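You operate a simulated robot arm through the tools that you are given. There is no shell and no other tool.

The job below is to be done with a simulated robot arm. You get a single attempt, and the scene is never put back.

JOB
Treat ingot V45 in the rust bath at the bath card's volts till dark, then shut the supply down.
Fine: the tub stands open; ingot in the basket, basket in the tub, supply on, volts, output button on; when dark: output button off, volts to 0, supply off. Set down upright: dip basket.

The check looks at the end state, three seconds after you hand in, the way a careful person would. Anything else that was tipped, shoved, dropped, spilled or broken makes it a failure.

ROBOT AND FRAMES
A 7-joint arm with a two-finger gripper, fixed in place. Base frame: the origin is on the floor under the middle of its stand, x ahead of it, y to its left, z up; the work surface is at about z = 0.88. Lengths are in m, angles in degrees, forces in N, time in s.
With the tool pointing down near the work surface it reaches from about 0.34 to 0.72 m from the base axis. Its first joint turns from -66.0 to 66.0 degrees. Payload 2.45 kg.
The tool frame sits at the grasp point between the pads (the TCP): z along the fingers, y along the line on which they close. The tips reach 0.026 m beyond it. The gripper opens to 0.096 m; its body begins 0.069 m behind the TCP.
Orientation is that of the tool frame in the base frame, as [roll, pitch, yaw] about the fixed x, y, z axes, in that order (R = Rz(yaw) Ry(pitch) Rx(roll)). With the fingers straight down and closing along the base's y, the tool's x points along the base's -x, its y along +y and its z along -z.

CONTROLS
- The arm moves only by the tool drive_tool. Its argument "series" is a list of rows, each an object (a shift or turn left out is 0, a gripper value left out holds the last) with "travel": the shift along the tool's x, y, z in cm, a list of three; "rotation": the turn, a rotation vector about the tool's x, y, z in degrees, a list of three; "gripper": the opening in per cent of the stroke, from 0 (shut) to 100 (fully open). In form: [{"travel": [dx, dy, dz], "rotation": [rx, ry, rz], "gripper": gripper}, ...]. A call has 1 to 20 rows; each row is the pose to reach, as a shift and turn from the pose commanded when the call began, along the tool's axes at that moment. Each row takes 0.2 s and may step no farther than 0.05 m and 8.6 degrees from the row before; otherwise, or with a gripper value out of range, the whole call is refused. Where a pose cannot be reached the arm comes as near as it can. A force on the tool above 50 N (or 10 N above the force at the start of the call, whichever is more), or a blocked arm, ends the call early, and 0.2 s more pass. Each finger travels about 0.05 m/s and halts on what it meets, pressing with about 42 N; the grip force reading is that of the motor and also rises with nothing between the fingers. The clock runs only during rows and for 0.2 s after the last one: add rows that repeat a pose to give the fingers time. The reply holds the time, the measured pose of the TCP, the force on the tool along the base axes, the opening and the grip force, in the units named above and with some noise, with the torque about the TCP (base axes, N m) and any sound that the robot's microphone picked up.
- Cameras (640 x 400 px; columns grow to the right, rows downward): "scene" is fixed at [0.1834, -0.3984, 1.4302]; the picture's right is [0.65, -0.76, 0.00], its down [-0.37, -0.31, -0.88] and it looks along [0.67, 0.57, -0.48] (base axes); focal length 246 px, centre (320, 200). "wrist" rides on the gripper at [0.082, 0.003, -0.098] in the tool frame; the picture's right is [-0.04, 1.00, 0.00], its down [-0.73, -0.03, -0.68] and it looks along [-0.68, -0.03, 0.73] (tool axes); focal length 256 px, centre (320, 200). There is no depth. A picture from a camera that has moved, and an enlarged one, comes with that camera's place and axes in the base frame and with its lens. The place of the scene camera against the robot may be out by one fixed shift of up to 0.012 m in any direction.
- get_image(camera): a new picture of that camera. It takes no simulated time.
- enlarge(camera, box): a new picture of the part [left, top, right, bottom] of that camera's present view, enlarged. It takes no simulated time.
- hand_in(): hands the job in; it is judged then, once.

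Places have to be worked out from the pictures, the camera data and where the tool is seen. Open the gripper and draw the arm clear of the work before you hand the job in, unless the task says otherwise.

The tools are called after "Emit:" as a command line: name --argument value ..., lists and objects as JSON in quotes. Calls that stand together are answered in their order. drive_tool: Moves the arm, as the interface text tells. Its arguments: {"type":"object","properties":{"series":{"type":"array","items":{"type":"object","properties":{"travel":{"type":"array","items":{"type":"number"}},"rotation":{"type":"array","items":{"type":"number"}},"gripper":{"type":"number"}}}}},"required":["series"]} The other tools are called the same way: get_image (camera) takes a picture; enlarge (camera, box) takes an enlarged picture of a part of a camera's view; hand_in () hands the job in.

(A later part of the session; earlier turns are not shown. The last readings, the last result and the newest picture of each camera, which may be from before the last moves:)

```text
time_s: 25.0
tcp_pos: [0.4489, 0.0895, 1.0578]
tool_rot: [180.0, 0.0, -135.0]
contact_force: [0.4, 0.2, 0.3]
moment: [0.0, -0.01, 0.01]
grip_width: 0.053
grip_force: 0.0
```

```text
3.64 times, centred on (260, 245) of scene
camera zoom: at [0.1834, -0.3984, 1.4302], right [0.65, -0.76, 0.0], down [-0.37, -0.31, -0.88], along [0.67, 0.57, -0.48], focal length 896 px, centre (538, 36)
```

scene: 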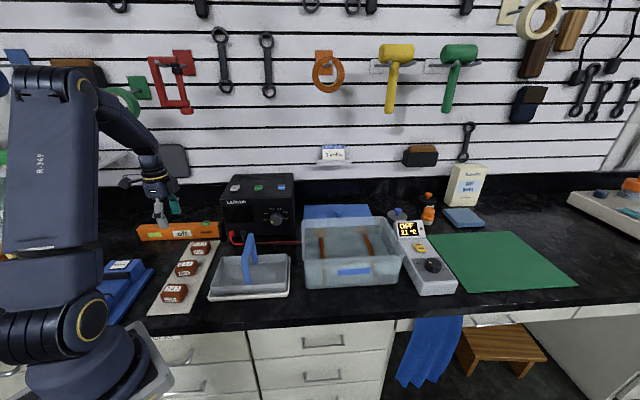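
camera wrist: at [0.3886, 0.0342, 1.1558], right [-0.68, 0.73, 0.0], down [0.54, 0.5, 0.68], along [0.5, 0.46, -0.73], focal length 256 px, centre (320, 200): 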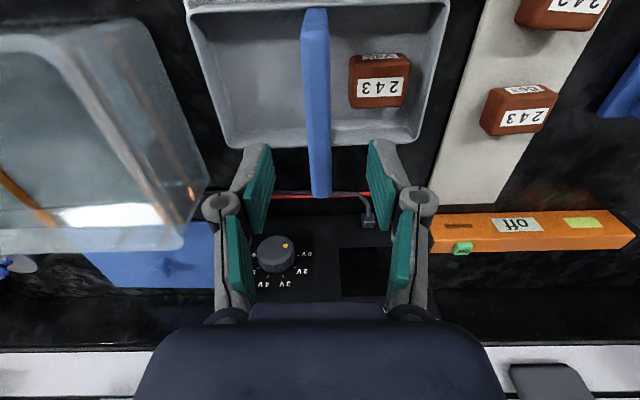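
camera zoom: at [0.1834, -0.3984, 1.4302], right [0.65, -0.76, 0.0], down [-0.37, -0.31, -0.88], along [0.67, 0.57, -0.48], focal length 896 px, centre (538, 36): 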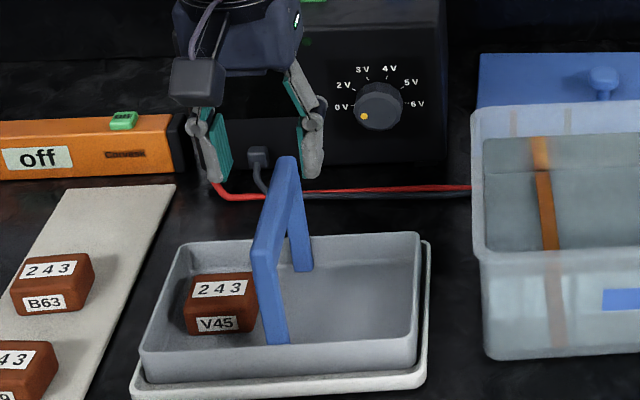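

The fingers straddle the bar, bar top near z 1.005. I lower 5.8 cm and close on it.

Emit:
drive_tool --series '[{"travel": [0, -0.1, 2.9]}, {"travel": [0, -0.1, 5.7]}, {"travel": [0, -0.1, 5.7]}, {"travel": [0, -0.1, 5.7], "gripper": 40}, {"travel": [0, -0.1, 5.7], "gripper": 25}, {"travel": [0, -0.1, 5.7], "gripper": 10}, {"travel": [0, -0.1, 5.7], "gripper": 5}, {"travel": [0, -0.1, 5.7], "gripper": 5}, {"travel": [0, -0.1, 5.7], "gripper": 5}]'

Emit:
get_image --camera "wrist"

Emit:
enlarge --camera "scene" --box '[200, 190, 320, 300]'

```text
time_s: 27.0
tcp_pos: [0.4493, 0.0887, 1.0014]
tool_rot: [180.0, 0.0, -135.0]
contact_force: [-0.4, 1.2, -1.0]
moment: [0.05, -0.03, 0.02]
grip_width: 0.0149
grip_force: 41.0
```

```text
taken
camera wrist: at [0.39, 0.0337, 1.0994], right [-0.68, 0.73, 0.0], down [0.54, 0.5, 0.68], along [0.5, 0.46, -0.73], focal length 256 px, centre (320, 200)
```

wrist: 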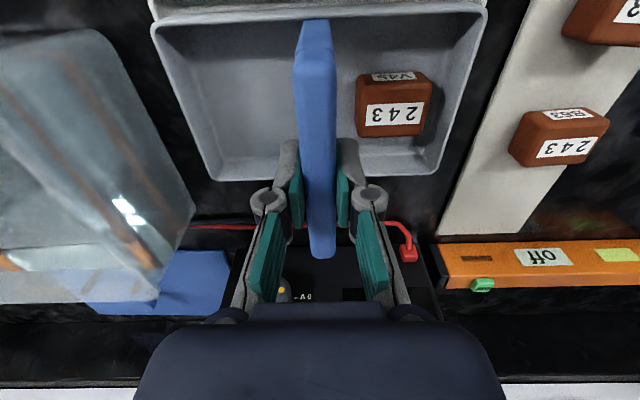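

```text
3.64 times, centred on (260, 245) of scene
camera zoom: at [0.1834, -0.3984, 1.4302], right [0.65, -0.76, 0.0], down [-0.37, -0.31, -0.88], along [0.67, 0.57, -0.48], focal length 896 px, centre (538, 36)
```

zoom: 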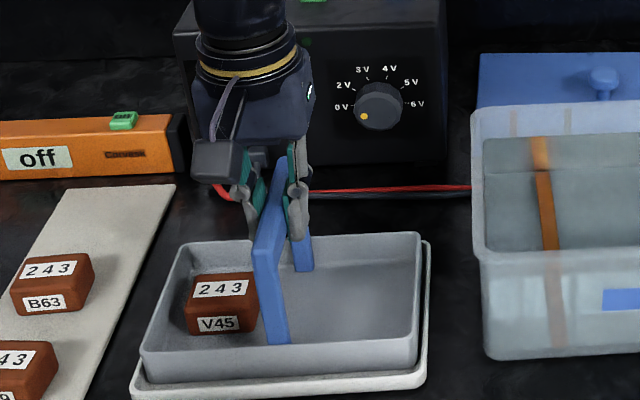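

The bar is gripped (1.49 cm wide, 41 N). I lift slowly by 3 cm and check for tilting.

Emit:
drive_tool --series '[{"travel": [0, 0, -0.5]}, {"travel": [0, 0, -1.2]}, {"travel": [0, 0, -2.0]}, {"travel": [0, 0, -3.0]}, {"travel": [0, 0, -3.0]}]'

Emit:
get_image --camera "wrist"

Emit:
enlarge --camera "scene" --box '[200, 190, 320, 300]'

```text
time_s: 28.2
tcp_pos: [0.4495, 0.0889, 1.0319]
tool_rot: [180.0, 0.1, -134.9]
contact_force: [0.5, 0.3, -6.6]
moment: [-0.15, -0.18, 0.0]
grip_width: 0.0151
grip_force: 41.0
```

```text
taken
camera wrist: at [0.3898, 0.034, 1.1301], right [-0.68, 0.73, 0.0], down [0.54, 0.5, 0.68], along [0.5, 0.46, -0.73], focal length 256 px, centre (320, 200)
```

wrist: 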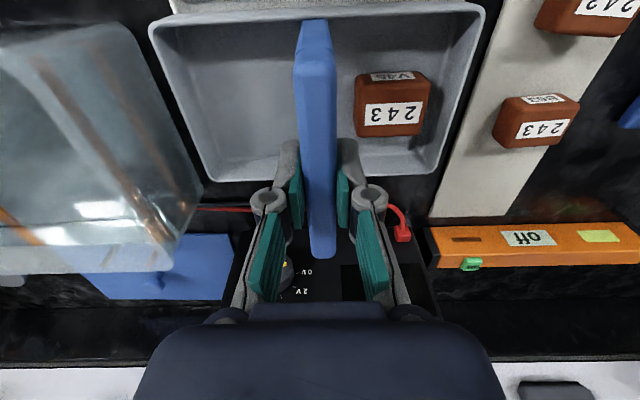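

```text
3.64 times, centred on (260, 245) of scene
camera zoom: at [0.1835, -0.3984, 1.4302], right [0.65, -0.76, 0.0], down [-0.37, -0.31, -0.88], along [0.67, 0.57, -0.48], focal length 896 px, centre (538, 36)
```

zoom: 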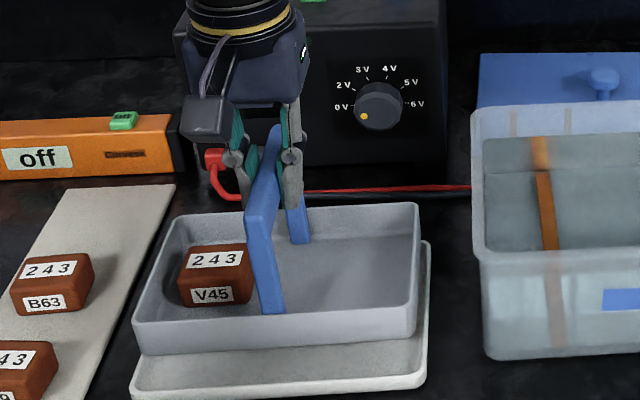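

The basket lifts level with V45 inside. I raise it to z ≈ 1.15 so its bottom clears the tub rim, then carry it over the tub centre.

Emit:
drive_tool --series '[{"travel": [0, 0, -3]}, {"travel": [0, 0, -6]}, {"travel": [0, 0, -9]}, {"travel": [0, 0, -12]}, {"travel": [-0.4, -2.5, -12.3]}, {"travel": [-0.9, -5.5, -12.3]}, {"travel": [-1.3, -8.5, -12.3]}, {"travel": [-1.8, -11.5, -12.3]}, {"travel": [-2.2, -14.5, -12.3]}, {"travel": [-2.7, -17.5, -12.3]}, {"travel": [-3.1, -20.5, -12.3]}, {"travel": [-3.6, -23.5, -12.3]}, {"travel": [-4.0, -26.0, -12.3]}, {"travel": [-4.3, -28.3, -12.3]}, {"travel": [-4.3, -28.3, -12.3]}, {"travel": [-4.3, -28.3, -12.3]}]'

Emit:
get_image --camera "wrist"

Emit:
enlarge --camera "scene" --box '[270, 140, 450, 300]'

```text
time_s: 31.6
tcp_pos: [0.6789, -0.0806, 1.1522]
tool_rot: [180.0, 0.0, -135.0]
contact_force: [0.6, -0.2, -6.0]
moment: [-0.17, -0.17, -0.03]
grip_width: 0.015
grip_force: 41.5
out of reach, approached as far as the arm can: row 14
```

```text
taken
camera wrist: at [0.6188, -0.1359, 1.2505], right [-0.68, 0.73, 0.0], down [0.54, 0.5, 0.68], along [0.5, 0.46, -0.73], focal length 256 px, centre (320, 200)
```

wrist: 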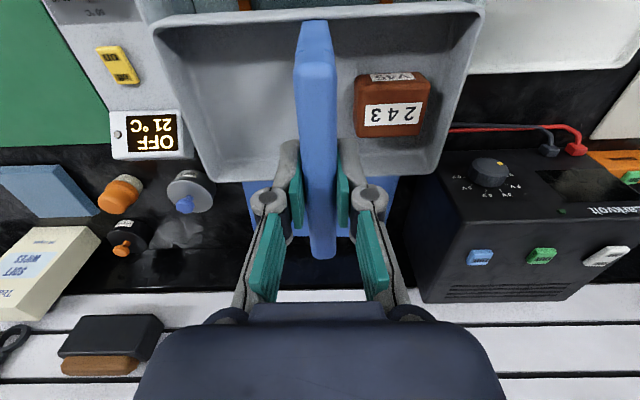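

```text
2.50 times, centred on (360, 220) of scene
camera zoom: at [0.1835, -0.3985, 1.4302], right [0.65, -0.76, 0.0], down [-0.37, -0.31, -0.88], along [0.67, 0.57, -0.48], focal length 616 px, centre (220, 150)
```

zoom: 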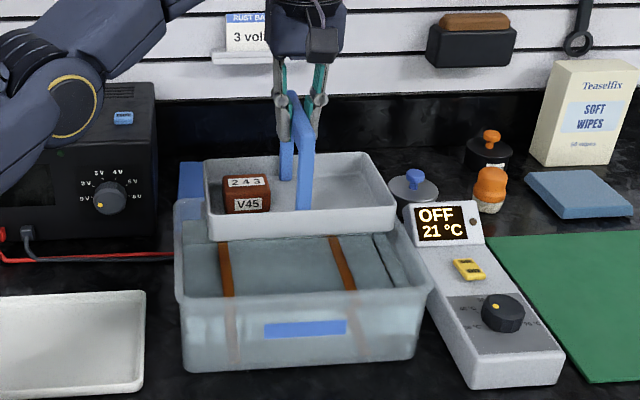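

The basket is over the tub. I lower it to just above the rim and check alignment on all sides.

Emit:
drive_tool --series '[{"travel": [0, 0, 1]}, {"travel": [0, 0, 2]}, {"travel": [0, 0, 3]}, {"travel": [0, 0, 3]}]'

Emit:
get_image --camera "wrist"

Emit:
enlarge --camera "scene" --box '[280, 190, 420, 300]'

```text
time_s: 32.6
tcp_pos: [0.6812, -0.0794, 1.1256]
tool_rot: [-180.0, 0.1, -135.1]
contact_force: [0.1, 0.2, -6.7]
moment: [-0.17, -0.13, -0.02]
grip_width: 0.0149
grip_force: 41.5
```

```text
taken
camera wrist: at [0.6213, -0.1351, 1.2232], right [-0.68, 0.73, 0.0], down [0.54, 0.5, 0.68], along [0.5, 0.46, -0.73], focal length 256 px, centre (320, 200)
```

wrist: 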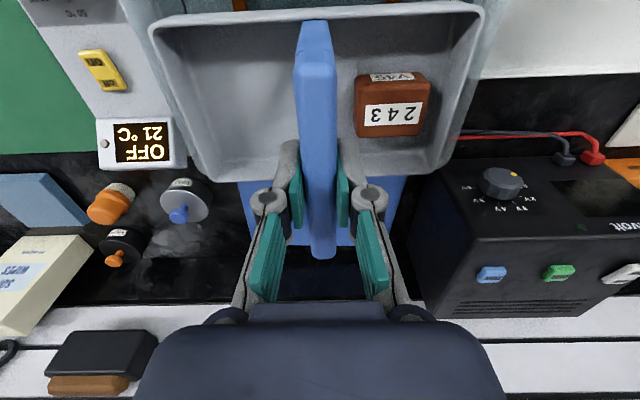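

```text
3.64 times, centred on (350, 245) of scene
camera zoom: at [0.1835, -0.3984, 1.4302], right [0.65, -0.76, 0.0], down [-0.37, -0.31, -0.88], along [0.67, 0.57, -0.48], focal length 896 px, centre (211, 36)
```

zoom: 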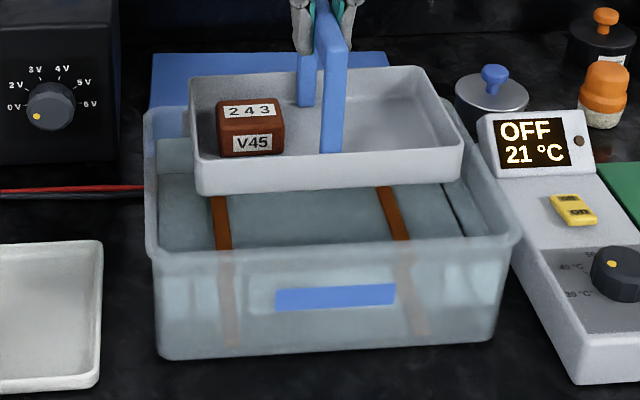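

The basket is well inside the rim on all sides; I shift 4 mm toward the front for equal margins and lower into the bath, stopping shortly above the floor.

Emit:
drive_tool --series '[{"travel": [0.4, 0, 1.5]}, {"travel": [0.4, 0, 3.5]}, {"travel": [0.4, 0, 5.5]}, {"travel": [0.4, 0, 7.5]}, {"travel": [0.4, 0, 9.5]}, {"travel": [0.4, 0, 11.0]}, {"travel": [0.4, 0, 11.0]}]'

Emit:
get_image --camera "wrist"

Emit:
enlarge --camera "scene" --box '[280, 190, 420, 300]'

```text
time_s: 34.2
tcp_pos: [0.6764, -0.0847, 1.0135]
tool_rot: [-180.0, 0.0, -135.0]
contact_force: [-0.6, -1.1, -6.0]
moment: [-0.19, -0.16, 0.04]
grip_width: 0.015
grip_force: 41.5
```

```text
taken
camera wrist: at [0.6174, -0.1394, 1.1124], right [-0.68, 0.73, 0.0], down [0.54, 0.5, 0.68], along [0.5, 0.46, -0.73], focal length 256 px, centre (320, 200)
```

wrist: 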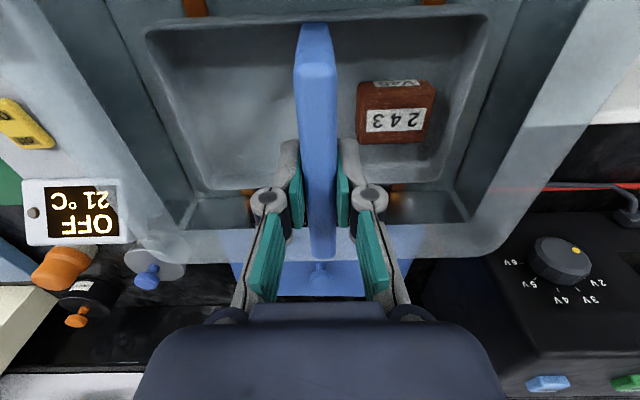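

```text
3.64 times, centred on (350, 245) of scene
camera zoom: at [0.1835, -0.3984, 1.4302], right [0.65, -0.76, 0.0], down [-0.37, -0.31, -0.88], along [0.67, 0.57, -0.48], focal length 896 px, centre (211, 36)
```

zoom: 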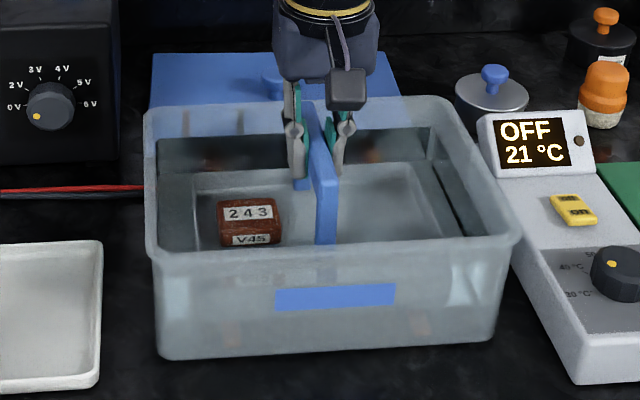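

It's inside with margins on every side. I creep down to feel the tub floor.

Emit:
drive_tool --series '[{"travel": [0, 0, 0.3]}, {"travel": [0, 0, 0.6]}, {"travel": [0, 0, 0.9]}, {"travel": [0, 0, 0.9]}]'

```text
time_s: 35.2
tcp_pos: [0.6792, -0.0845, 1.0096]
tool_rot: [-179.7, 0.0, -135.0]
contact_force: [-1.4, -4.1, 19.9]
moment: [-0.67, 0.63, 0.1]
grip_width: 0.015
grip_force: 41.0
```

Contact at z ≈ 1.010 with ~26 N change. I check the pictures to make sure it sits on the floor and isn't caught on a wall before releasing.

Emit:
enlarge --camera "scene" --box '[290, 200, 410, 300]'

Emit:
get_image --camera "wrist"

```text
4.00 times, centred on (350, 250) of scene
camera zoom: at [0.1829, -0.3985, 1.4302], right [0.65, -0.76, 0.0], down [-0.37, -0.31, -0.88], along [0.67, 0.57, -0.48], focal length 986 px, centre (200, 0)
```

zoom: 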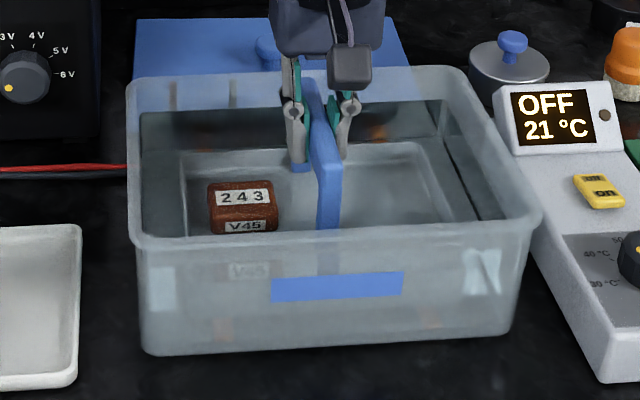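

```text
taken
camera wrist: at [0.6185, -0.1398, 1.1061], right [-0.68, 0.74, -0.01], down [0.54, 0.5, 0.68], along [0.5, 0.46, -0.73], focal length 256 px, centre (320, 200)
```

wrist: 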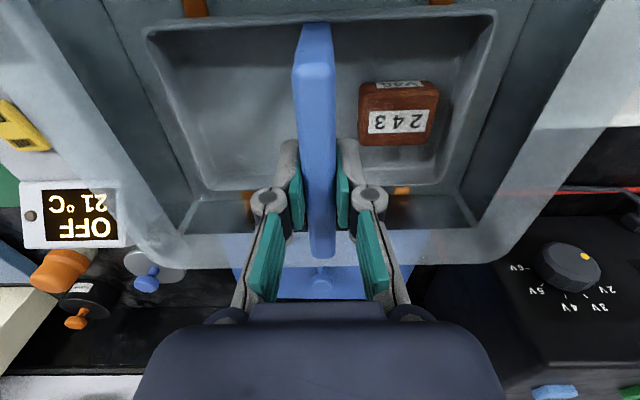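

It looks seated and clear of the walls. I ease off the pressing force, then open the fingers to release the bar.

Emit:
drive_tool --series '[{"travel": [0, 0, -0.4]}, {"travel": [0, 0, -0.4]}]'

```text
time_s: 35.8
tcp_pos: [0.6788, -0.0832, 1.007]
tool_rot: [179.9, 0.0, -135.0]
contact_force: [0.8, 0.6, -2.0]
moment: [0.21, -0.26, -0.14]
grip_width: 0.0144
grip_force: 41.0
```

Emit:
drive_tool --series '[{"gripper": 12}, {"gripper": 20}, {"gripper": 30}, {"gripper": 40}, {"gripper": 42}, {"gripper": 42}]'

Emit:
enlarge --camera "scene" --box '[290, 200, 410, 300]'

Emit:
get_image --camera "wrist"

```text
time_s: 37.2
tcp_pos: [0.6784, -0.0848, 1.0097]
tool_rot: [-180.0, -0.1, -135.0]
contact_force: [-0.6, 0.2, -1.4]
moment: [0.02, 0.0, 0.0]
grip_width: 0.0402
grip_force: 0.0
```

```text
4.00 times, centred on (350, 250) of scene
camera zoom: at [0.1834, -0.3984, 1.4302], right [0.65, -0.76, 0.0], down [-0.37, -0.31, -0.88], along [0.67, 0.57, -0.48], focal length 986 px, centre (200, 0)
```

zoom: 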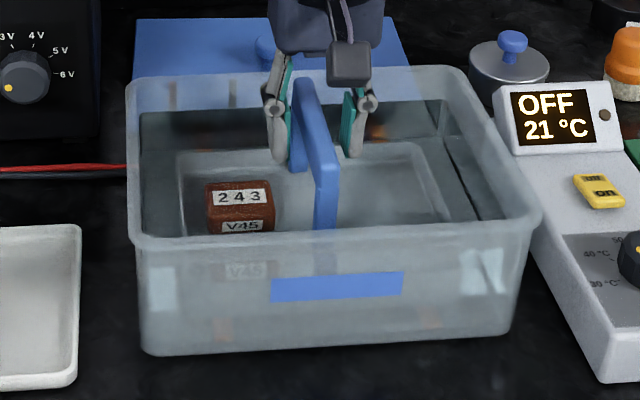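

```text
taken
camera wrist: at [0.6184, -0.1393, 1.1078], right [-0.68, 0.73, 0.0], down [0.54, 0.5, 0.68], along [0.5, 0.46, -0.73], focal length 256 px, centre (320, 200)
```

wrist: 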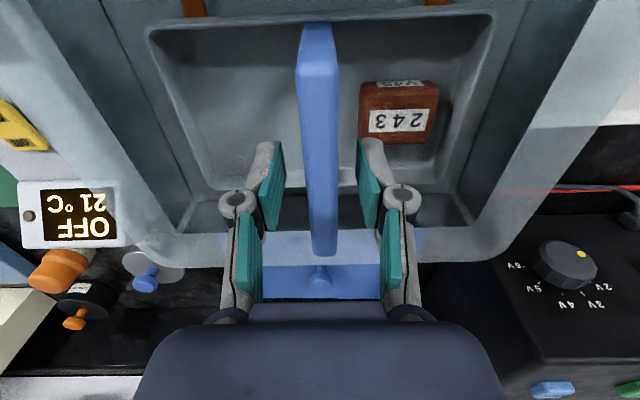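

The basket is standing upright in the bath, released. I rise clear, then go over to the supply with the fingers closing, to look at its top buttons.

Emit:
drive_tool --series '[{"travel": [0, 0, -2.5]}, {"travel": [0, 0, -6]}, {"travel": [0, 0, -10]}, {"travel": [0, 0, -14.5]}, {"travel": [-0.5, 3.5, -15]}, {"travel": [-1.8, 8.0, -15], "gripper": 20}, {"travel": [-3.2, 12.5, -15], "gripper": 0}, {"travel": [-4.5, 17.0, -15]}, {"travel": [-6.0, 21.5, -15]}, {"travel": [-7.5, 26.0, -15]}, {"travel": [-9.0, 30.0, -15]}, {"travel": [-10.0, 33.5, -15]}, {"travel": [-10.0, 33.5, -15]}]'

Emit:
get_image --camera "wrist"

Emit:
get_image --camera "scene"

```text
time_s: 40.0
tcp_pos: [0.5148, 0.2238, 1.1568]
tool_rot: [179.9, 0.0, -134.9]
contact_force: [-0.3, 0.1, 0.1]
moment: [-0.01, -0.02, 0.03]
grip_width: 0.0
grip_force: 27.8
```

```text
taken
camera wrist: at [0.4539, 0.1694, 1.2562], right [-0.68, 0.73, 0.0], down [0.54, 0.5, 0.68], along [0.5, 0.46, -0.73], focal length 256 px, centre (320, 200)
```

wrist: 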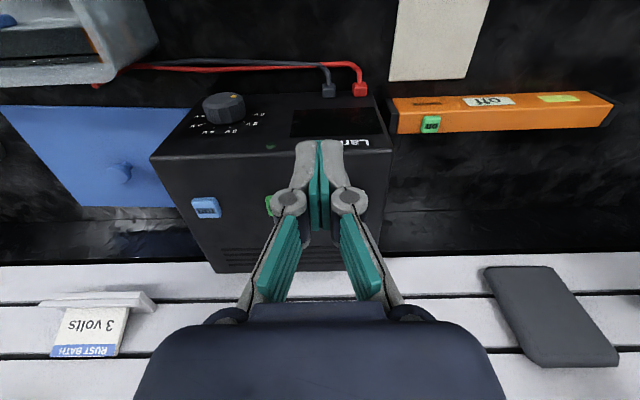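

```text
taken
```

scene: 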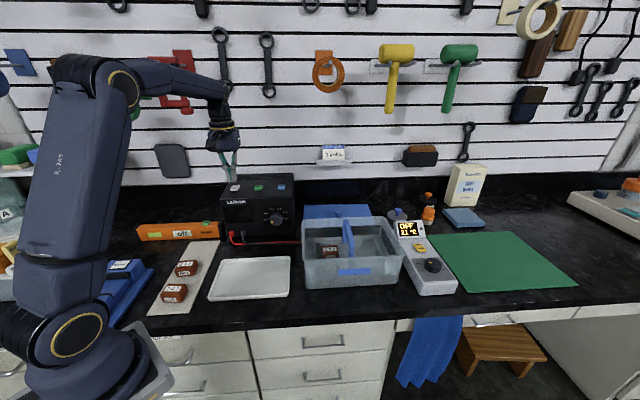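

All three top buttons lie near e1 0.635, z 1.055 (rocker e2 ≈ 0.168, out ≈ 0.254, run ≈ 0.336). I zoom in on the rocker and move left to see it unobstructed.

Emit:
drive_tool --series '[{"travel": [0, 4, 0]}, {"travel": [0, 8, 0]}, {"travel": [0, 11, 0]}, {"travel": [0, 11, 0]}]'

Emit:
get_image --camera "wrist"

Emit:
enlarge --camera "scene" --box '[215, 165, 305, 245]'

```text
time_s: 41.0
tcp_pos: [0.4343, 0.3008, 1.16]
tool_rot: [-180.0, 0.0, -135.0]
contact_force: [-0.3, -0.3, 0.7]
moment: [0.01, 0.02, 0.03]
grip_width: 0.0
grip_force: 28.6
```

```text
taken
camera wrist: at [0.3737, 0.2455, 1.2579], right [-0.68, 0.73, 0.0], down [0.54, 0.5, 0.68], along [0.5, 0.46, -0.73], focal length 256 px, centre (320, 200)
```

wrist: 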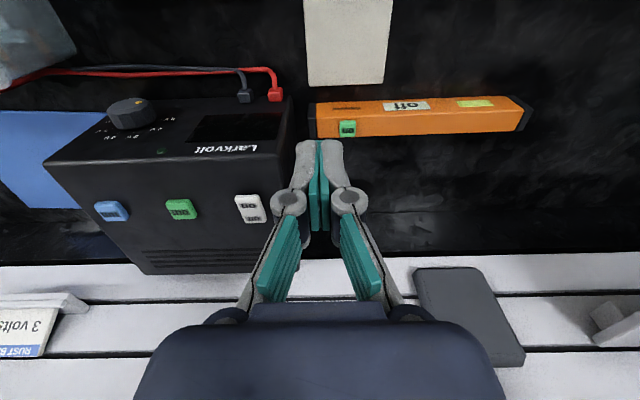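

```text
5.00 times, centred on (260, 205) of scene
camera zoom: at [0.1834, -0.3984, 1.4302], right [0.65, -0.76, 0.0], down [-0.37, -0.31, -0.88], along [0.67, 0.57, -0.48], focal length 1232 px, centre (620, 175)
```

zoom: 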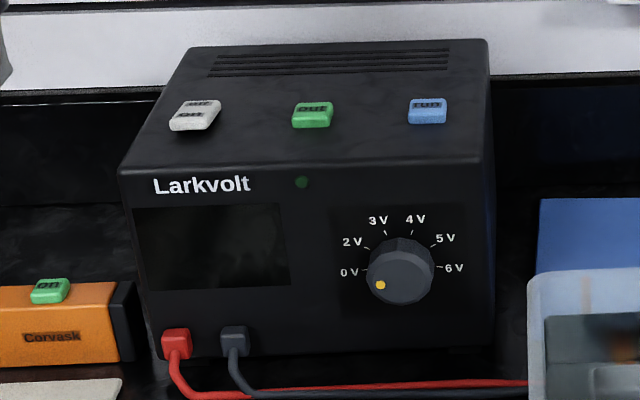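

Emit:
enlarge --camera "wrist" --box '[150, 180, 280, 240]'

Emit:
enlarge --camera "scene" --box '[225, 178, 265, 203]'

```text
4.92 times, centred on (215, 210) of wrist
camera zoom: at [0.3737, 0.2455, 1.2579], right [-0.68, 0.73, 0.0], down [0.54, 0.5, 0.68], along [0.5, 0.46, -0.73], focal length 1260 px, centre (837, 151)
```

zoom: 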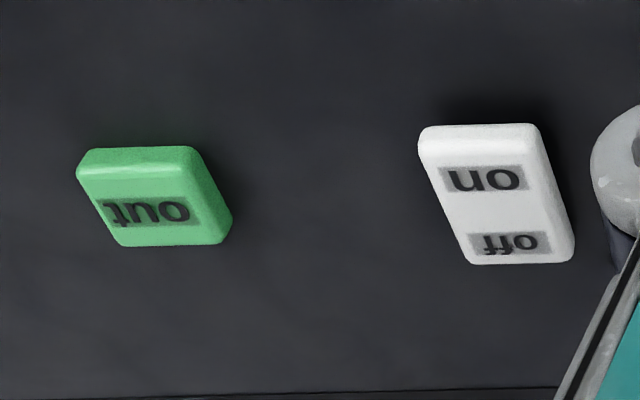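

```text
16.00 times, centred on (245, 190) of scene
camera zoom: at [0.1834, -0.3984, 1.4302], right [0.65, -0.76, 0.0], down [-0.37, -0.31, -0.88], along [0.67, 0.57, -0.48], focal length 3944 px, centre (1520, 352)
```

zoom: 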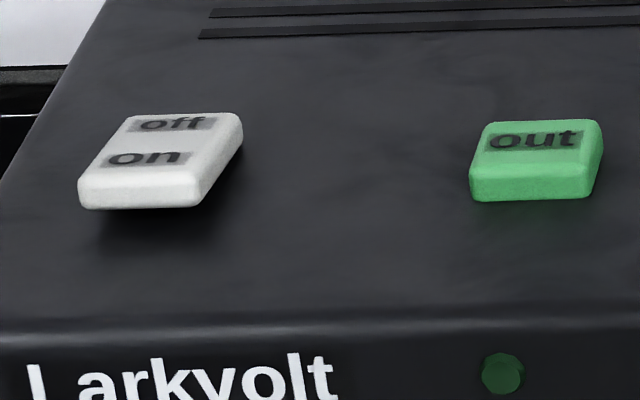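

The rocker's "on" end is the near, raised one (about e1 0.627, e2 0.175). I move the closed fingertips above it and check with the scene camera.

Emit:
drive_tool --series '[{"travel": [-3.5, -2.7, 0]}, {"travel": [-7.0, -5.4, 0]}, {"travel": [-10.5, -8.1, 0]}, {"travel": [-10.5, -8.1, 3]}, {"travel": [-10.5, -8.1, 5.8]}, {"travel": [-10.5, -8.1, 5.8]}]'

Emit:
enlarge --camera "scene" --box '[215, 150, 295, 210]'

Emit:
get_image --camera "wrist"

```text
time_s: 42.4
tcp_pos: [0.5667, 0.3188, 1.1]
tool_rot: [180.0, 0.0, -135.0]
contact_force: [0.1, -0.1, -0.5]
moment: [0.01, 0.0, -0.02]
grip_width: 0.0
grip_force: 27.9
```

```text
6.67 times, centred on (255, 180) of scene
camera zoom: at [0.1834, -0.3984, 1.4302], right [0.65, -0.76, 0.0], down [-0.37, -0.31, -0.88], along [0.67, 0.57, -0.48], focal length 1643 px, centre (753, 333)
```

zoom: 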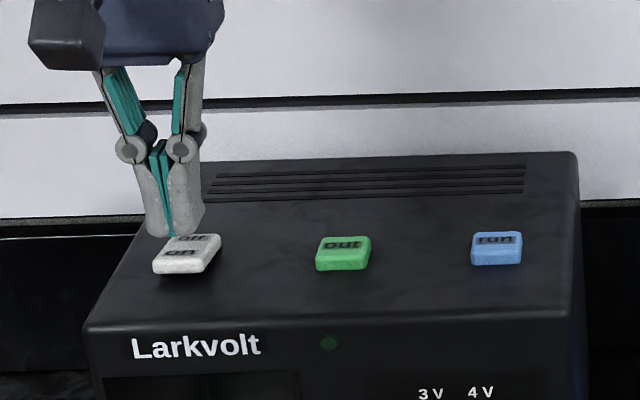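

```text
taken
camera wrist: at [0.5069, 0.2648, 1.1983], right [-0.68, 0.73, 0.0], down [0.54, 0.5, 0.68], along [0.5, 0.46, -0.73], focal length 256 px, centre (320, 200)
```

wrist: 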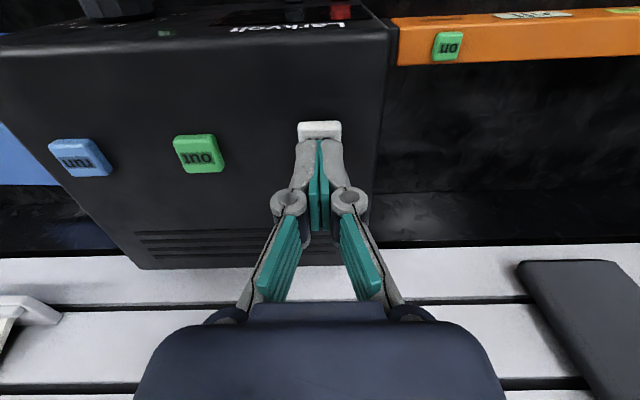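

The tips are over the near "on" half. I press down in small steps, listening for a click.

Emit:
drive_tool --series '[{"travel": [0, 0, 0.8]}, {"travel": [0, 0, 1.3]}, {"travel": [0, 0, 1.8]}, {"travel": [0, 0, 2.1]}, {"travel": [0, 0, 2.1]}]'

Emit:
enlarge --camera "scene" --box '[215, 150, 305, 240]'

```text
time_s: 43.6
tcp_pos: [0.565, 0.3197, 1.0859]
tool_rot: [-180.0, 0.7, -135.1]
contact_force: [-10.7, -5.6, 47.9]
moment: [0.09, 0.06, -0.02]
grip_width: 0.0058
grip_force: 28.6
```

```text
4.44 times, centred on (260, 195) of scene
camera zoom: at [0.1822, -0.3991, 1.4302], right [0.65, -0.76, 0.0], down [-0.37, -0.31, -0.88], along [0.67, 0.57, -0.48], focal length 1095 px, centre (587, 222)
```

zoom: 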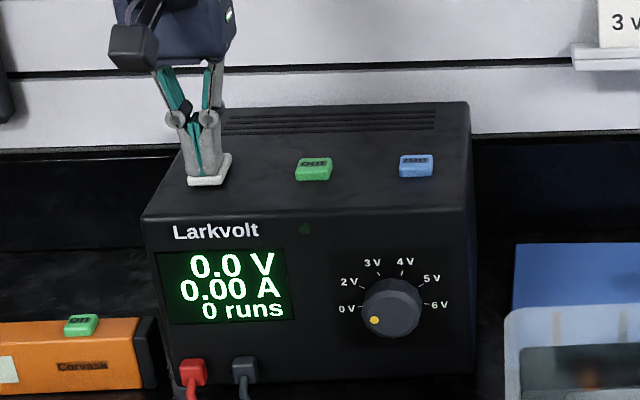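

The display lit: 0.0 V, 0.00 A, 0 runs — the supply is on. I lift off straight away.

Emit:
drive_tool --series '[{"travel": [0, 0, -1]}, {"travel": [0, 0, -4]}, {"travel": [0, 0, -8]}, {"travel": [0, 0, -8]}]'

Emit:
enlarge --camera "scene" --box '[215, 150, 305, 240]'

Emit:
get_image --camera "scene"

```text
time_s: 44.6
tcp_pos: [0.5647, 0.3179, 1.159]
tool_rot: [180.0, -0.1, -135.0]
contact_force: [-0.1, 1.5, 0.3]
moment: [-0.01, 0.01, 0.03]
grip_width: 0.0
grip_force: 28.1
```

```text
4.44 times, centred on (260, 195) of scene
camera zoom: at [0.1834, -0.3984, 1.4302], right [0.65, -0.76, 0.0], down [-0.37, -0.31, -0.88], along [0.67, 0.57, -0.48], focal length 1095 px, centre (587, 222)
```

zoom: 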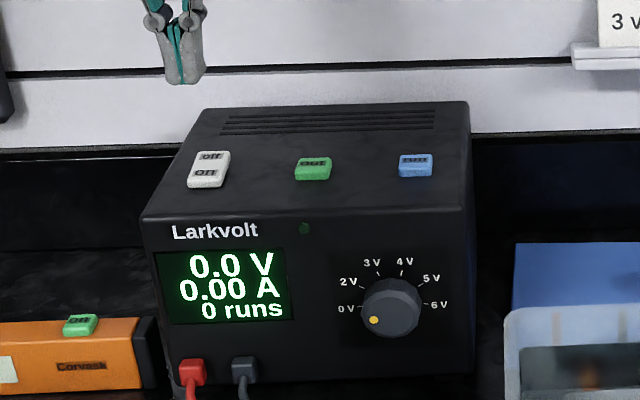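

```text
taken
```

scene: 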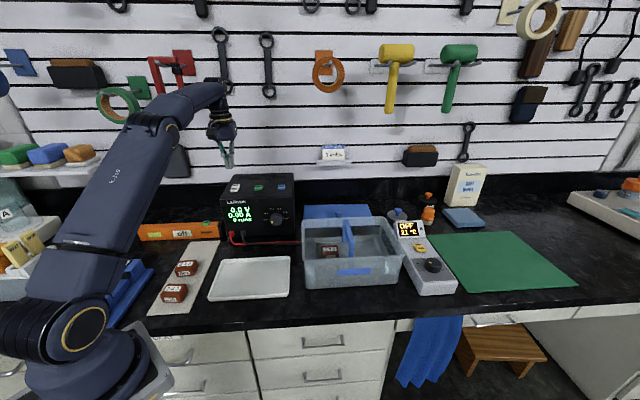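

Supply is on. Now the knob: I judge its cap at e1 0.555, e2 0.316, z 0.972. I back away from the supply while turning the tool 90°, prior to tipping it horizontal.

Emit:
drive_tool --series '[{"travel": [2.5, -1.2, 0], "rotation": [0, 0, 8.2]}, {"travel": [5, -2.5, 0], "rotation": [0, 0, 16.4], "gripper": 30}, {"travel": [7.5, -4.0, 0], "rotation": [0, 0, 24.6], "gripper": 60}, {"travel": [10, -5.5, 0], "rotation": [0, 0, 32.8], "gripper": 75}, {"travel": [12, -7.0, 0], "rotation": [0, 0, 41]}, {"travel": [14, -8.5, 0.3], "rotation": [0, 0, 49.2]}, {"travel": [16, -10, 0.5], "rotation": [0, 0, 57.4]}, {"travel": [18.4, -11.5, 0.9], "rotation": [0, 0, 65.6]}, {"travel": [18.4, -13, 0.9], "rotation": [0, 0, 73.8]}, {"travel": [18.4, -14.1, 0.9], "rotation": [0, 0, 82]}, {"travel": [18.4, -14.1, 0.9], "rotation": [0, 0, 90]}, {"travel": [18.4, -14.1, 0.9], "rotation": [0, 0, 90]}]'

Emit:
get_image --camera "scene"

```text
time_s: 47.2
tcp_pos: [0.536, 0.0895, 1.1508]
tool_rot: [-179.9, 0.0, 134.9]
contact_force: [-0.9, 0.1, 1.2]
moment: [0.01, 0.01, 0.0]
grip_width: 0.072
grip_force: 0.1
```

```text
taken
```

scene: 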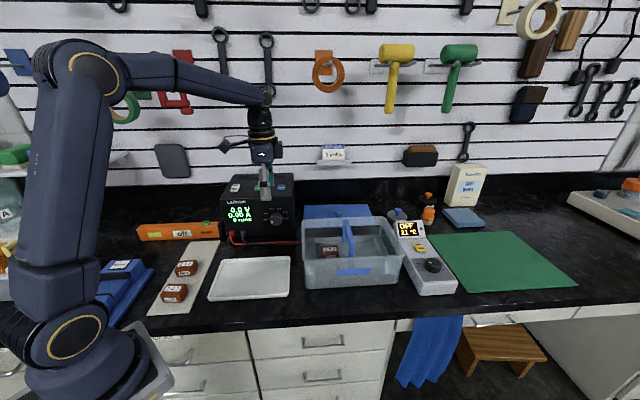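

At e1 0.442, e2 0.316. I now tip the tool about its x so the fingers swing toward the supply, first halfway.

Emit:
drive_tool --series '[{"rotation": [-8.2, 0, 0]}, {"rotation": [-16.4, 0, 0]}, {"rotation": [-24.6, 0, 0]}, {"rotation": [-32.8, 0, 0]}, {"rotation": [-41, 0, 0]}, {"rotation": [-45, 0, 0]}, {"rotation": [-45, 0, 0]}]'

Emit:
get_image --camera "scene"

Emit:
get_image --camera "wrist"

```text
time_s: 48.8
tcp_pos: [0.5351, 0.0867, 1.1528]
tool_rot: [134.8, 0.1, 135.0]
contact_force: [-1.0, -0.6, 0.1]
moment: [0.03, -0.05, 0.01]
grip_width: 0.0721
grip_force: 0.0
```

```text
taken
```

scene: 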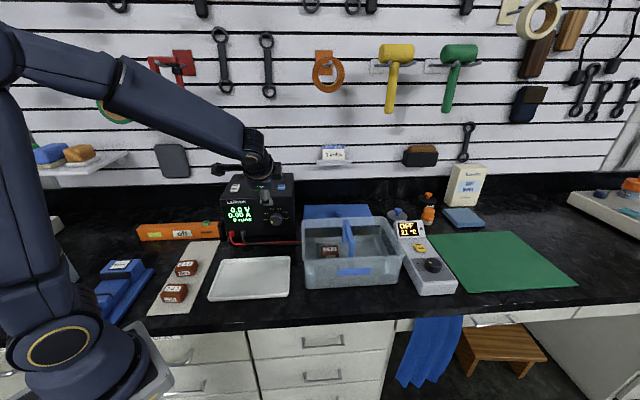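

```text
taken
camera wrist: at [0.4304, 0.0986, 1.223], right [0.53, 0.47, 0.71], down [0.16, -0.87, 0.46], along [0.83, -0.13, -0.54], focal length 256 px, centre (320, 200)
```

wrist: 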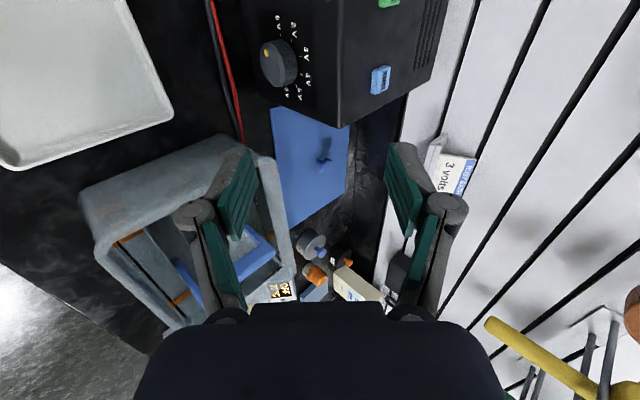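

The tilt works as expected. I complete the turn to horizontal.

Emit:
drive_tool --series '[{"rotation": [-8.2, 0, 0]}, {"rotation": [-16.4, 0, 0]}, {"rotation": [-24.6, 0, 0]}, {"rotation": [-32.8, 0, 0]}, {"rotation": [-41, 0, 0]}, {"rotation": [-45, 0, 0]}, {"rotation": [-45, 0, 0]}]'

Emit:
get_image --camera "scene"

Emit:
get_image --camera "wrist"

```text
time_s: 50.4
tcp_pos: [0.536, 0.0877, 1.1508]
tool_rot: [90.0, 0.0, 135.0]
contact_force: [-0.4, 0.7, -0.7]
moment: [0.01, -0.01, 0.0]
grip_width: 0.0721
grip_force: 0.0
```

```text
taken
```

scene: 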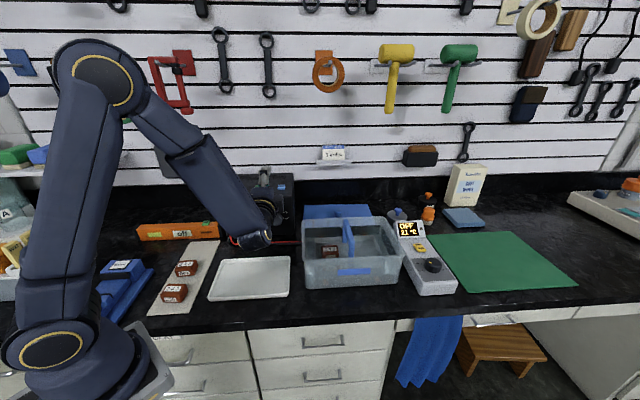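

```text
taken
camera wrist: at [0.4083, 0.0764, 1.1545], right [0.03, -0.03, 1.0], down [0.04, -1.0, -0.03], along [1.0, 0.04, -0.03], focal length 256 px, centre (320, 200)
```

wrist: 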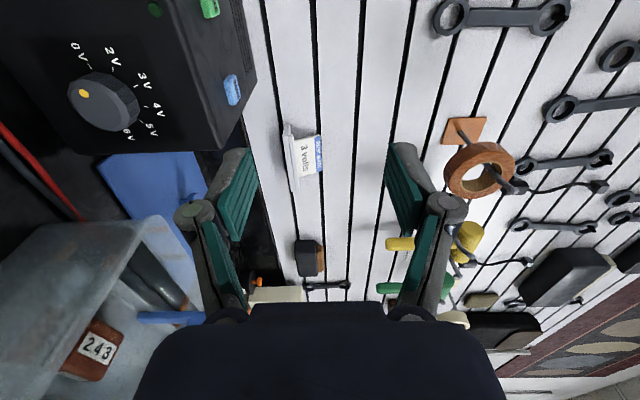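

The tool is horizontal, fingers pointing at the supply. I lower it most of the way toward knob height and look.

Emit:
drive_tool --series '[{"travel": [0, -3.5, 0]}, {"travel": [0, -7, 0]}, {"travel": [0, -10.5, 0]}, {"travel": [0, -14, 0]}, {"travel": [0, -14, 0]}]'

Emit:
get_image --camera "scene"

Emit:
get_image --camera "wrist"

```text
time_s: 51.6
tcp_pos: [0.5357, 0.0871, 1.0116]
tool_rot: [89.8, 0.0, 135.0]
contact_force: [0.2, 0.2, 0.4]
moment: [-0.02, -0.03, 0.01]
grip_width: 0.0721
grip_force: 0.1
```

```text
taken
```

scene: 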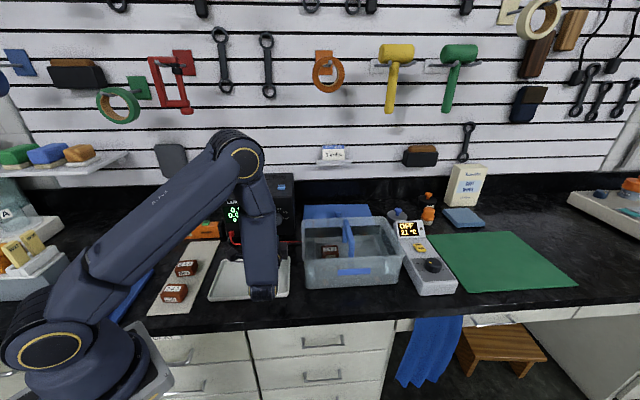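

```text
taken
camera wrist: at [0.4086, 0.076, 1.0151], right [0.03, -0.03, 1.0], down [0.04, -1.0, -0.03], along [1.0, 0.04, -0.03], focal length 256 px, centre (320, 200)
```

wrist: 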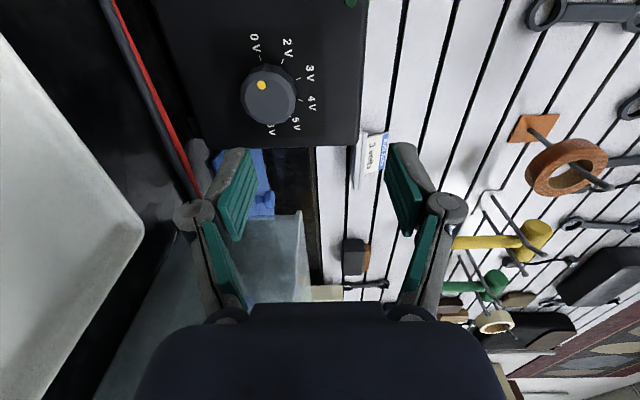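

Knob centre appears at z ≈ 0.968 and e2 ≈ 0.313 from this view. I lower 4.3 cm and shift 4 mm left, then recheck centring before moving in.

Emit:
drive_tool --series '[{"travel": [0.2, -2.2, 0]}, {"travel": [0.4, -4.3, 0]}, {"travel": [0.4, -4.3, 0]}]'

Emit:
get_image --camera "wrist"

Emit:
enlarge --camera "wrist" --box '[240, 30, 400, 150]'

Emit:
get_image --camera "scene"

```text
time_s: 52.4
tcp_pos: [0.5325, 0.0899, 0.9688]
tool_rot: [90.0, 0.1, 135.0]
contact_force: [0.6, -0.6, -0.7]
moment: [0.0, 0.0, 0.02]
grip_width: 0.0719
grip_force: 0.2
```

```text
taken
camera wrist: at [0.4054, 0.0789, 0.972], right [0.03, -0.03, 1.0], down [0.04, -1.0, -0.03], along [1.0, 0.04, -0.03], focal length 256 px, centre (320, 200)
```

wrist: 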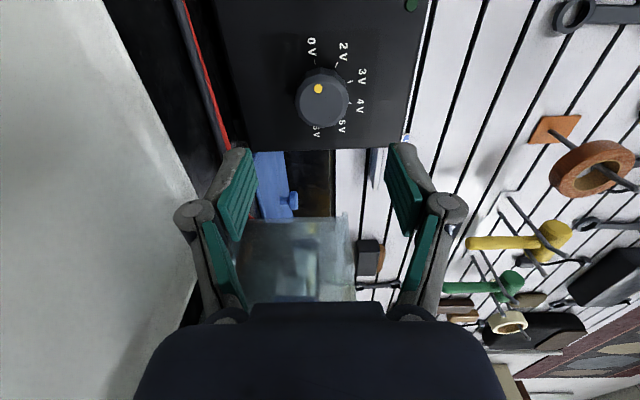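

```text
3.33 times, centred on (320, 90) of wrist
camera zoom: at [0.4054, 0.0789, 0.972], right [0.03, -0.03, 1.0], down [0.04, -1.0, -0.03], along [1.0, 0.04, -0.03], focal length 853 px, centre (320, 567)
```

zoom: 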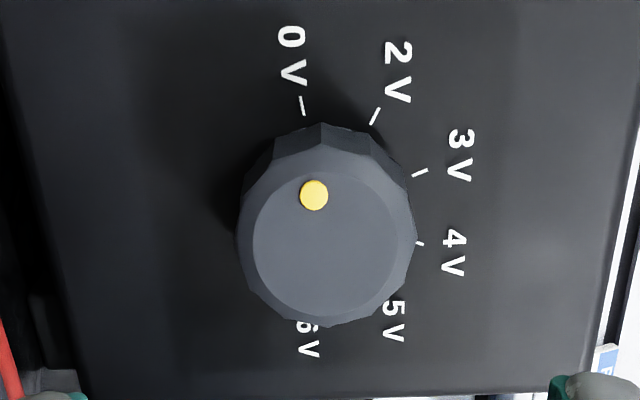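

```text
taken
```

scene: 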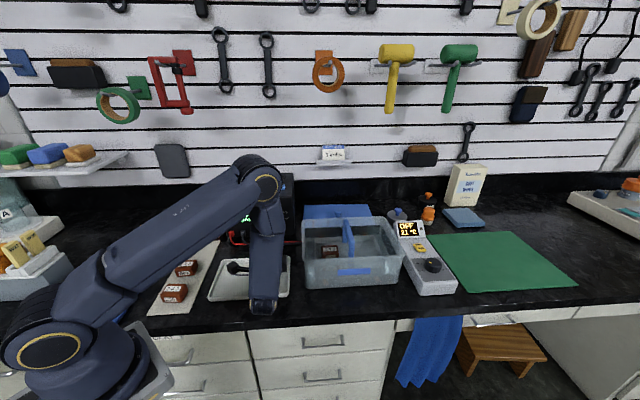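

The knob is centred on the tool axis within about 1 mm, pointer at 0 V. I advance 8.5 cm so the open fingers surround the knob, then verify depth.

Emit:
drive_tool --series '[{"travel": [0, 0.1, 3]}, {"travel": [0, 0.1, 6]}, {"travel": [0, 0.1, 8.5]}, {"travel": [0, 0.1, 8.5]}]'

Emit:
get_image --camera "wrist"

Emit:
enlarge --camera "wrist" --box '[200, 80, 440, 260]'

Emit:
enlarge --camera "scene" --box '[210, 150, 330, 310]'

```text
time_s: 53.4
tcp_pos: [0.5954, 0.1519, 0.9696]
tool_rot: [90.0, 0.0, 135.0]
contact_force: [0.1, -0.4, 0.2]
moment: [-0.02, 0.02, 0.0]
grip_width: 0.072
grip_force: 0.0
```

```text
taken
camera wrist: at [0.467, 0.1401, 0.9722], right [0.03, -0.03, 1.0], down [0.04, -1.0, -0.03], along [1.0, 0.04, -0.03], focal length 256 px, centre (320, 200)
```

wrist: 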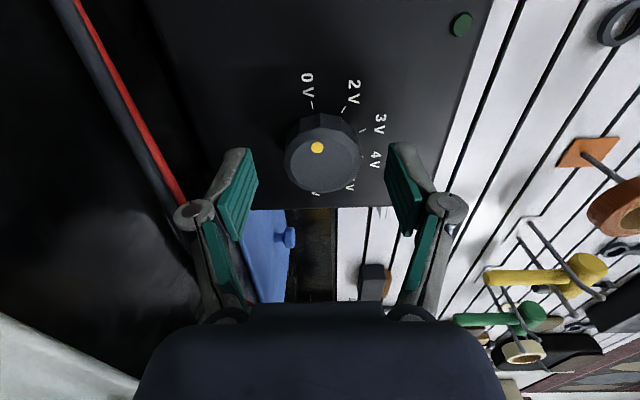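

```text
2.22 times, centred on (320, 170) of wrist
camera zoom: at [0.467, 0.1401, 0.9722], right [0.03, -0.03, 1.0], down [0.04, -1.0, -0.03], along [1.0, 0.04, -0.03], focal length 569 px, centre (320, 267)
```

zoom: 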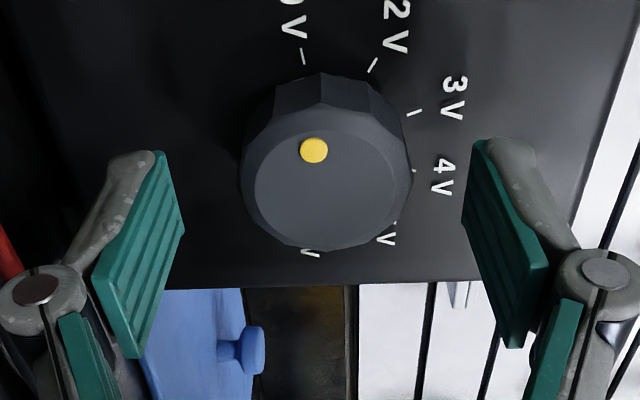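

```text
2.50 times, centred on (270, 230) of scene
camera zoom: at [0.1834, -0.3984, 1.4302], right [0.65, -0.76, 0.0], down [-0.37, -0.31, -0.88], along [0.67, 0.57, -0.48], focal length 616 px, centre (445, 125)
```

zoom: 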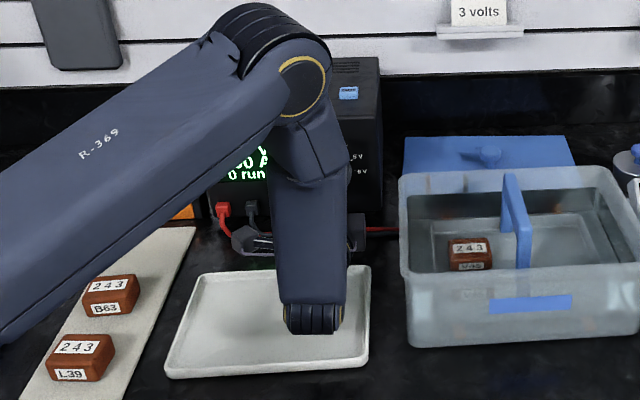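

Cap front is about 2.2 cm ahead of the TCP, so the tips only just pass it. I advance 1.5 cm more (leaving ~6 mm to the panel) with 1 mm up.

Emit:
drive_tool --series '[{"travel": [0, 0.1, 0.8]}, {"travel": [0, 0.1, 1.5]}, {"travel": [0, 0.1, 1.5]}]'

Emit:
enlarge --camera "wrist" --box '[200, 80, 440, 260]'

```text
time_s: 54.2
tcp_pos: [0.6036, 0.1621, 0.9685]
tool_rot: [90.1, 0.1, 135.1]
contact_force: [-0.8, -0.3, 0.8]
moment: [-0.01, 0.02, 0.02]
grip_width: 0.0723
grip_force: 0.0
```

```text
2.22 times, centred on (320, 170) of wrist
camera zoom: at [0.4762, 0.1511, 0.9729], right [0.03, -0.03, 1.0], down [0.04, -1.0, -0.03], along [1.0, 0.04, -0.03], focal length 569 px, centre (320, 267)
```

zoom: 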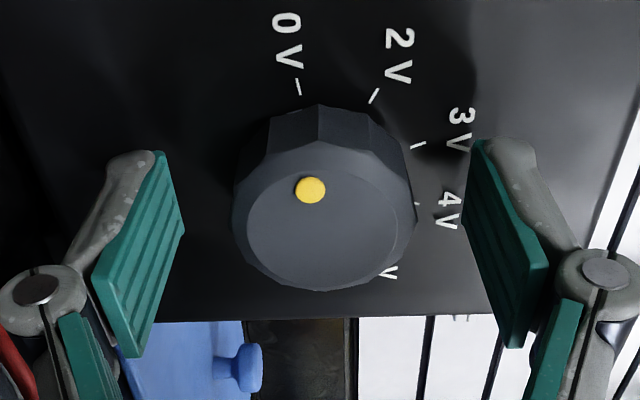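

The fingers overlap the knob by ~2 cm and don't touch the panel. I close on the knob.

Emit:
drive_tool --series '[{"gripper": 60}, {"gripper": 50}, {"gripper": 40}, {"gripper": 35}, {"gripper": 35}, {"gripper": 35}]'

Emit:
enlarge --camera "wrist" --box '[200, 80, 440, 260]'

```text
time_s: 55.6
tcp_pos: [0.6034, 0.1627, 0.9708]
tool_rot: [89.9, 0.0, 135.0]
contact_force: [-2.5, -1.7, 4.4]
moment: [0.08, -0.09, 0.02]
grip_width: 0.0437
grip_force: 45.4
```

```text
2.22 times, centred on (320, 170) of wrist
camera zoom: at [0.4761, 0.1509, 0.9731], right [0.03, -0.03, 1.0], down [0.04, -1.0, -0.03], along [1.0, 0.04, -0.03], focal length 569 px, centre (320, 267)
```

zoom: 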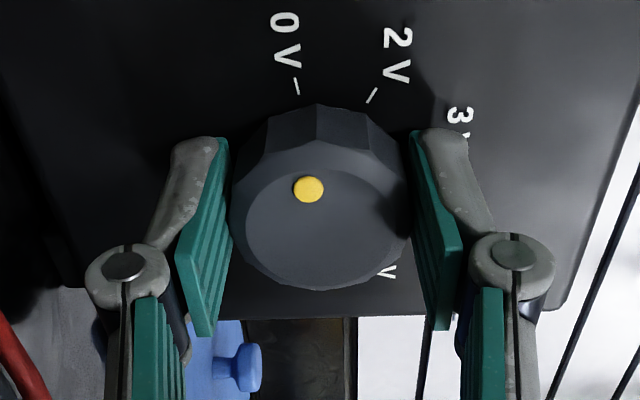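

Gripped (4.37 cm). I turn the knob clockwise, first 36°, and check the pointer.

Emit:
drive_tool --series '[{"rotation": [0, 0, 6]}, {"rotation": [0, 0, 12]}, {"rotation": [0, 0, 18]}, {"rotation": [0, 0, 24]}, {"rotation": [0, 0, 30]}, {"rotation": [0, 0, 36]}, {"rotation": [0, 0, 36]}]'

Emit:
get_image --camera "wrist"

Emit:
enlarge --camera "scene" --box '[210, 150, 330, 310]'

```text
time_s: 57.2
tcp_pos: [0.6048, 0.1623, 0.9711]
tool_rot: [89.6, -36.2, 135.2]
contact_force: [7.5, 2.9, 14.6]
moment: [0.35, -0.38, -0.02]
grip_width: 0.0435
grip_force: 45.0
```

```text
taken
camera wrist: at [0.4887, 0.1381, 1.0218], right [0.44, -0.44, 0.78], down [-0.07, -0.89, -0.46], along [0.9, 0.14, -0.42], focal length 256 px, centre (320, 200)
```

wrist: 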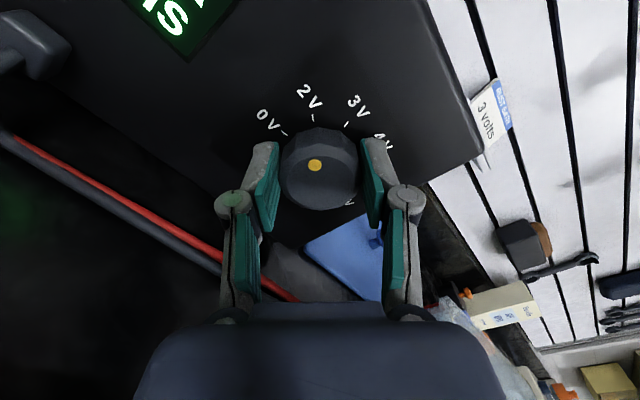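

```text
2.50 times, centred on (270, 230) of scene
camera zoom: at [0.1833, -0.3984, 1.4302], right [0.65, -0.76, 0.0], down [-0.37, -0.31, -0.88], along [0.67, 0.57, -0.48], focal length 616 px, centre (445, 125)
```

zoom: 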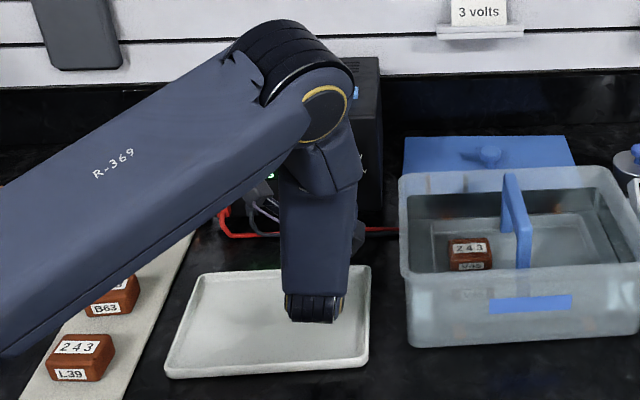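

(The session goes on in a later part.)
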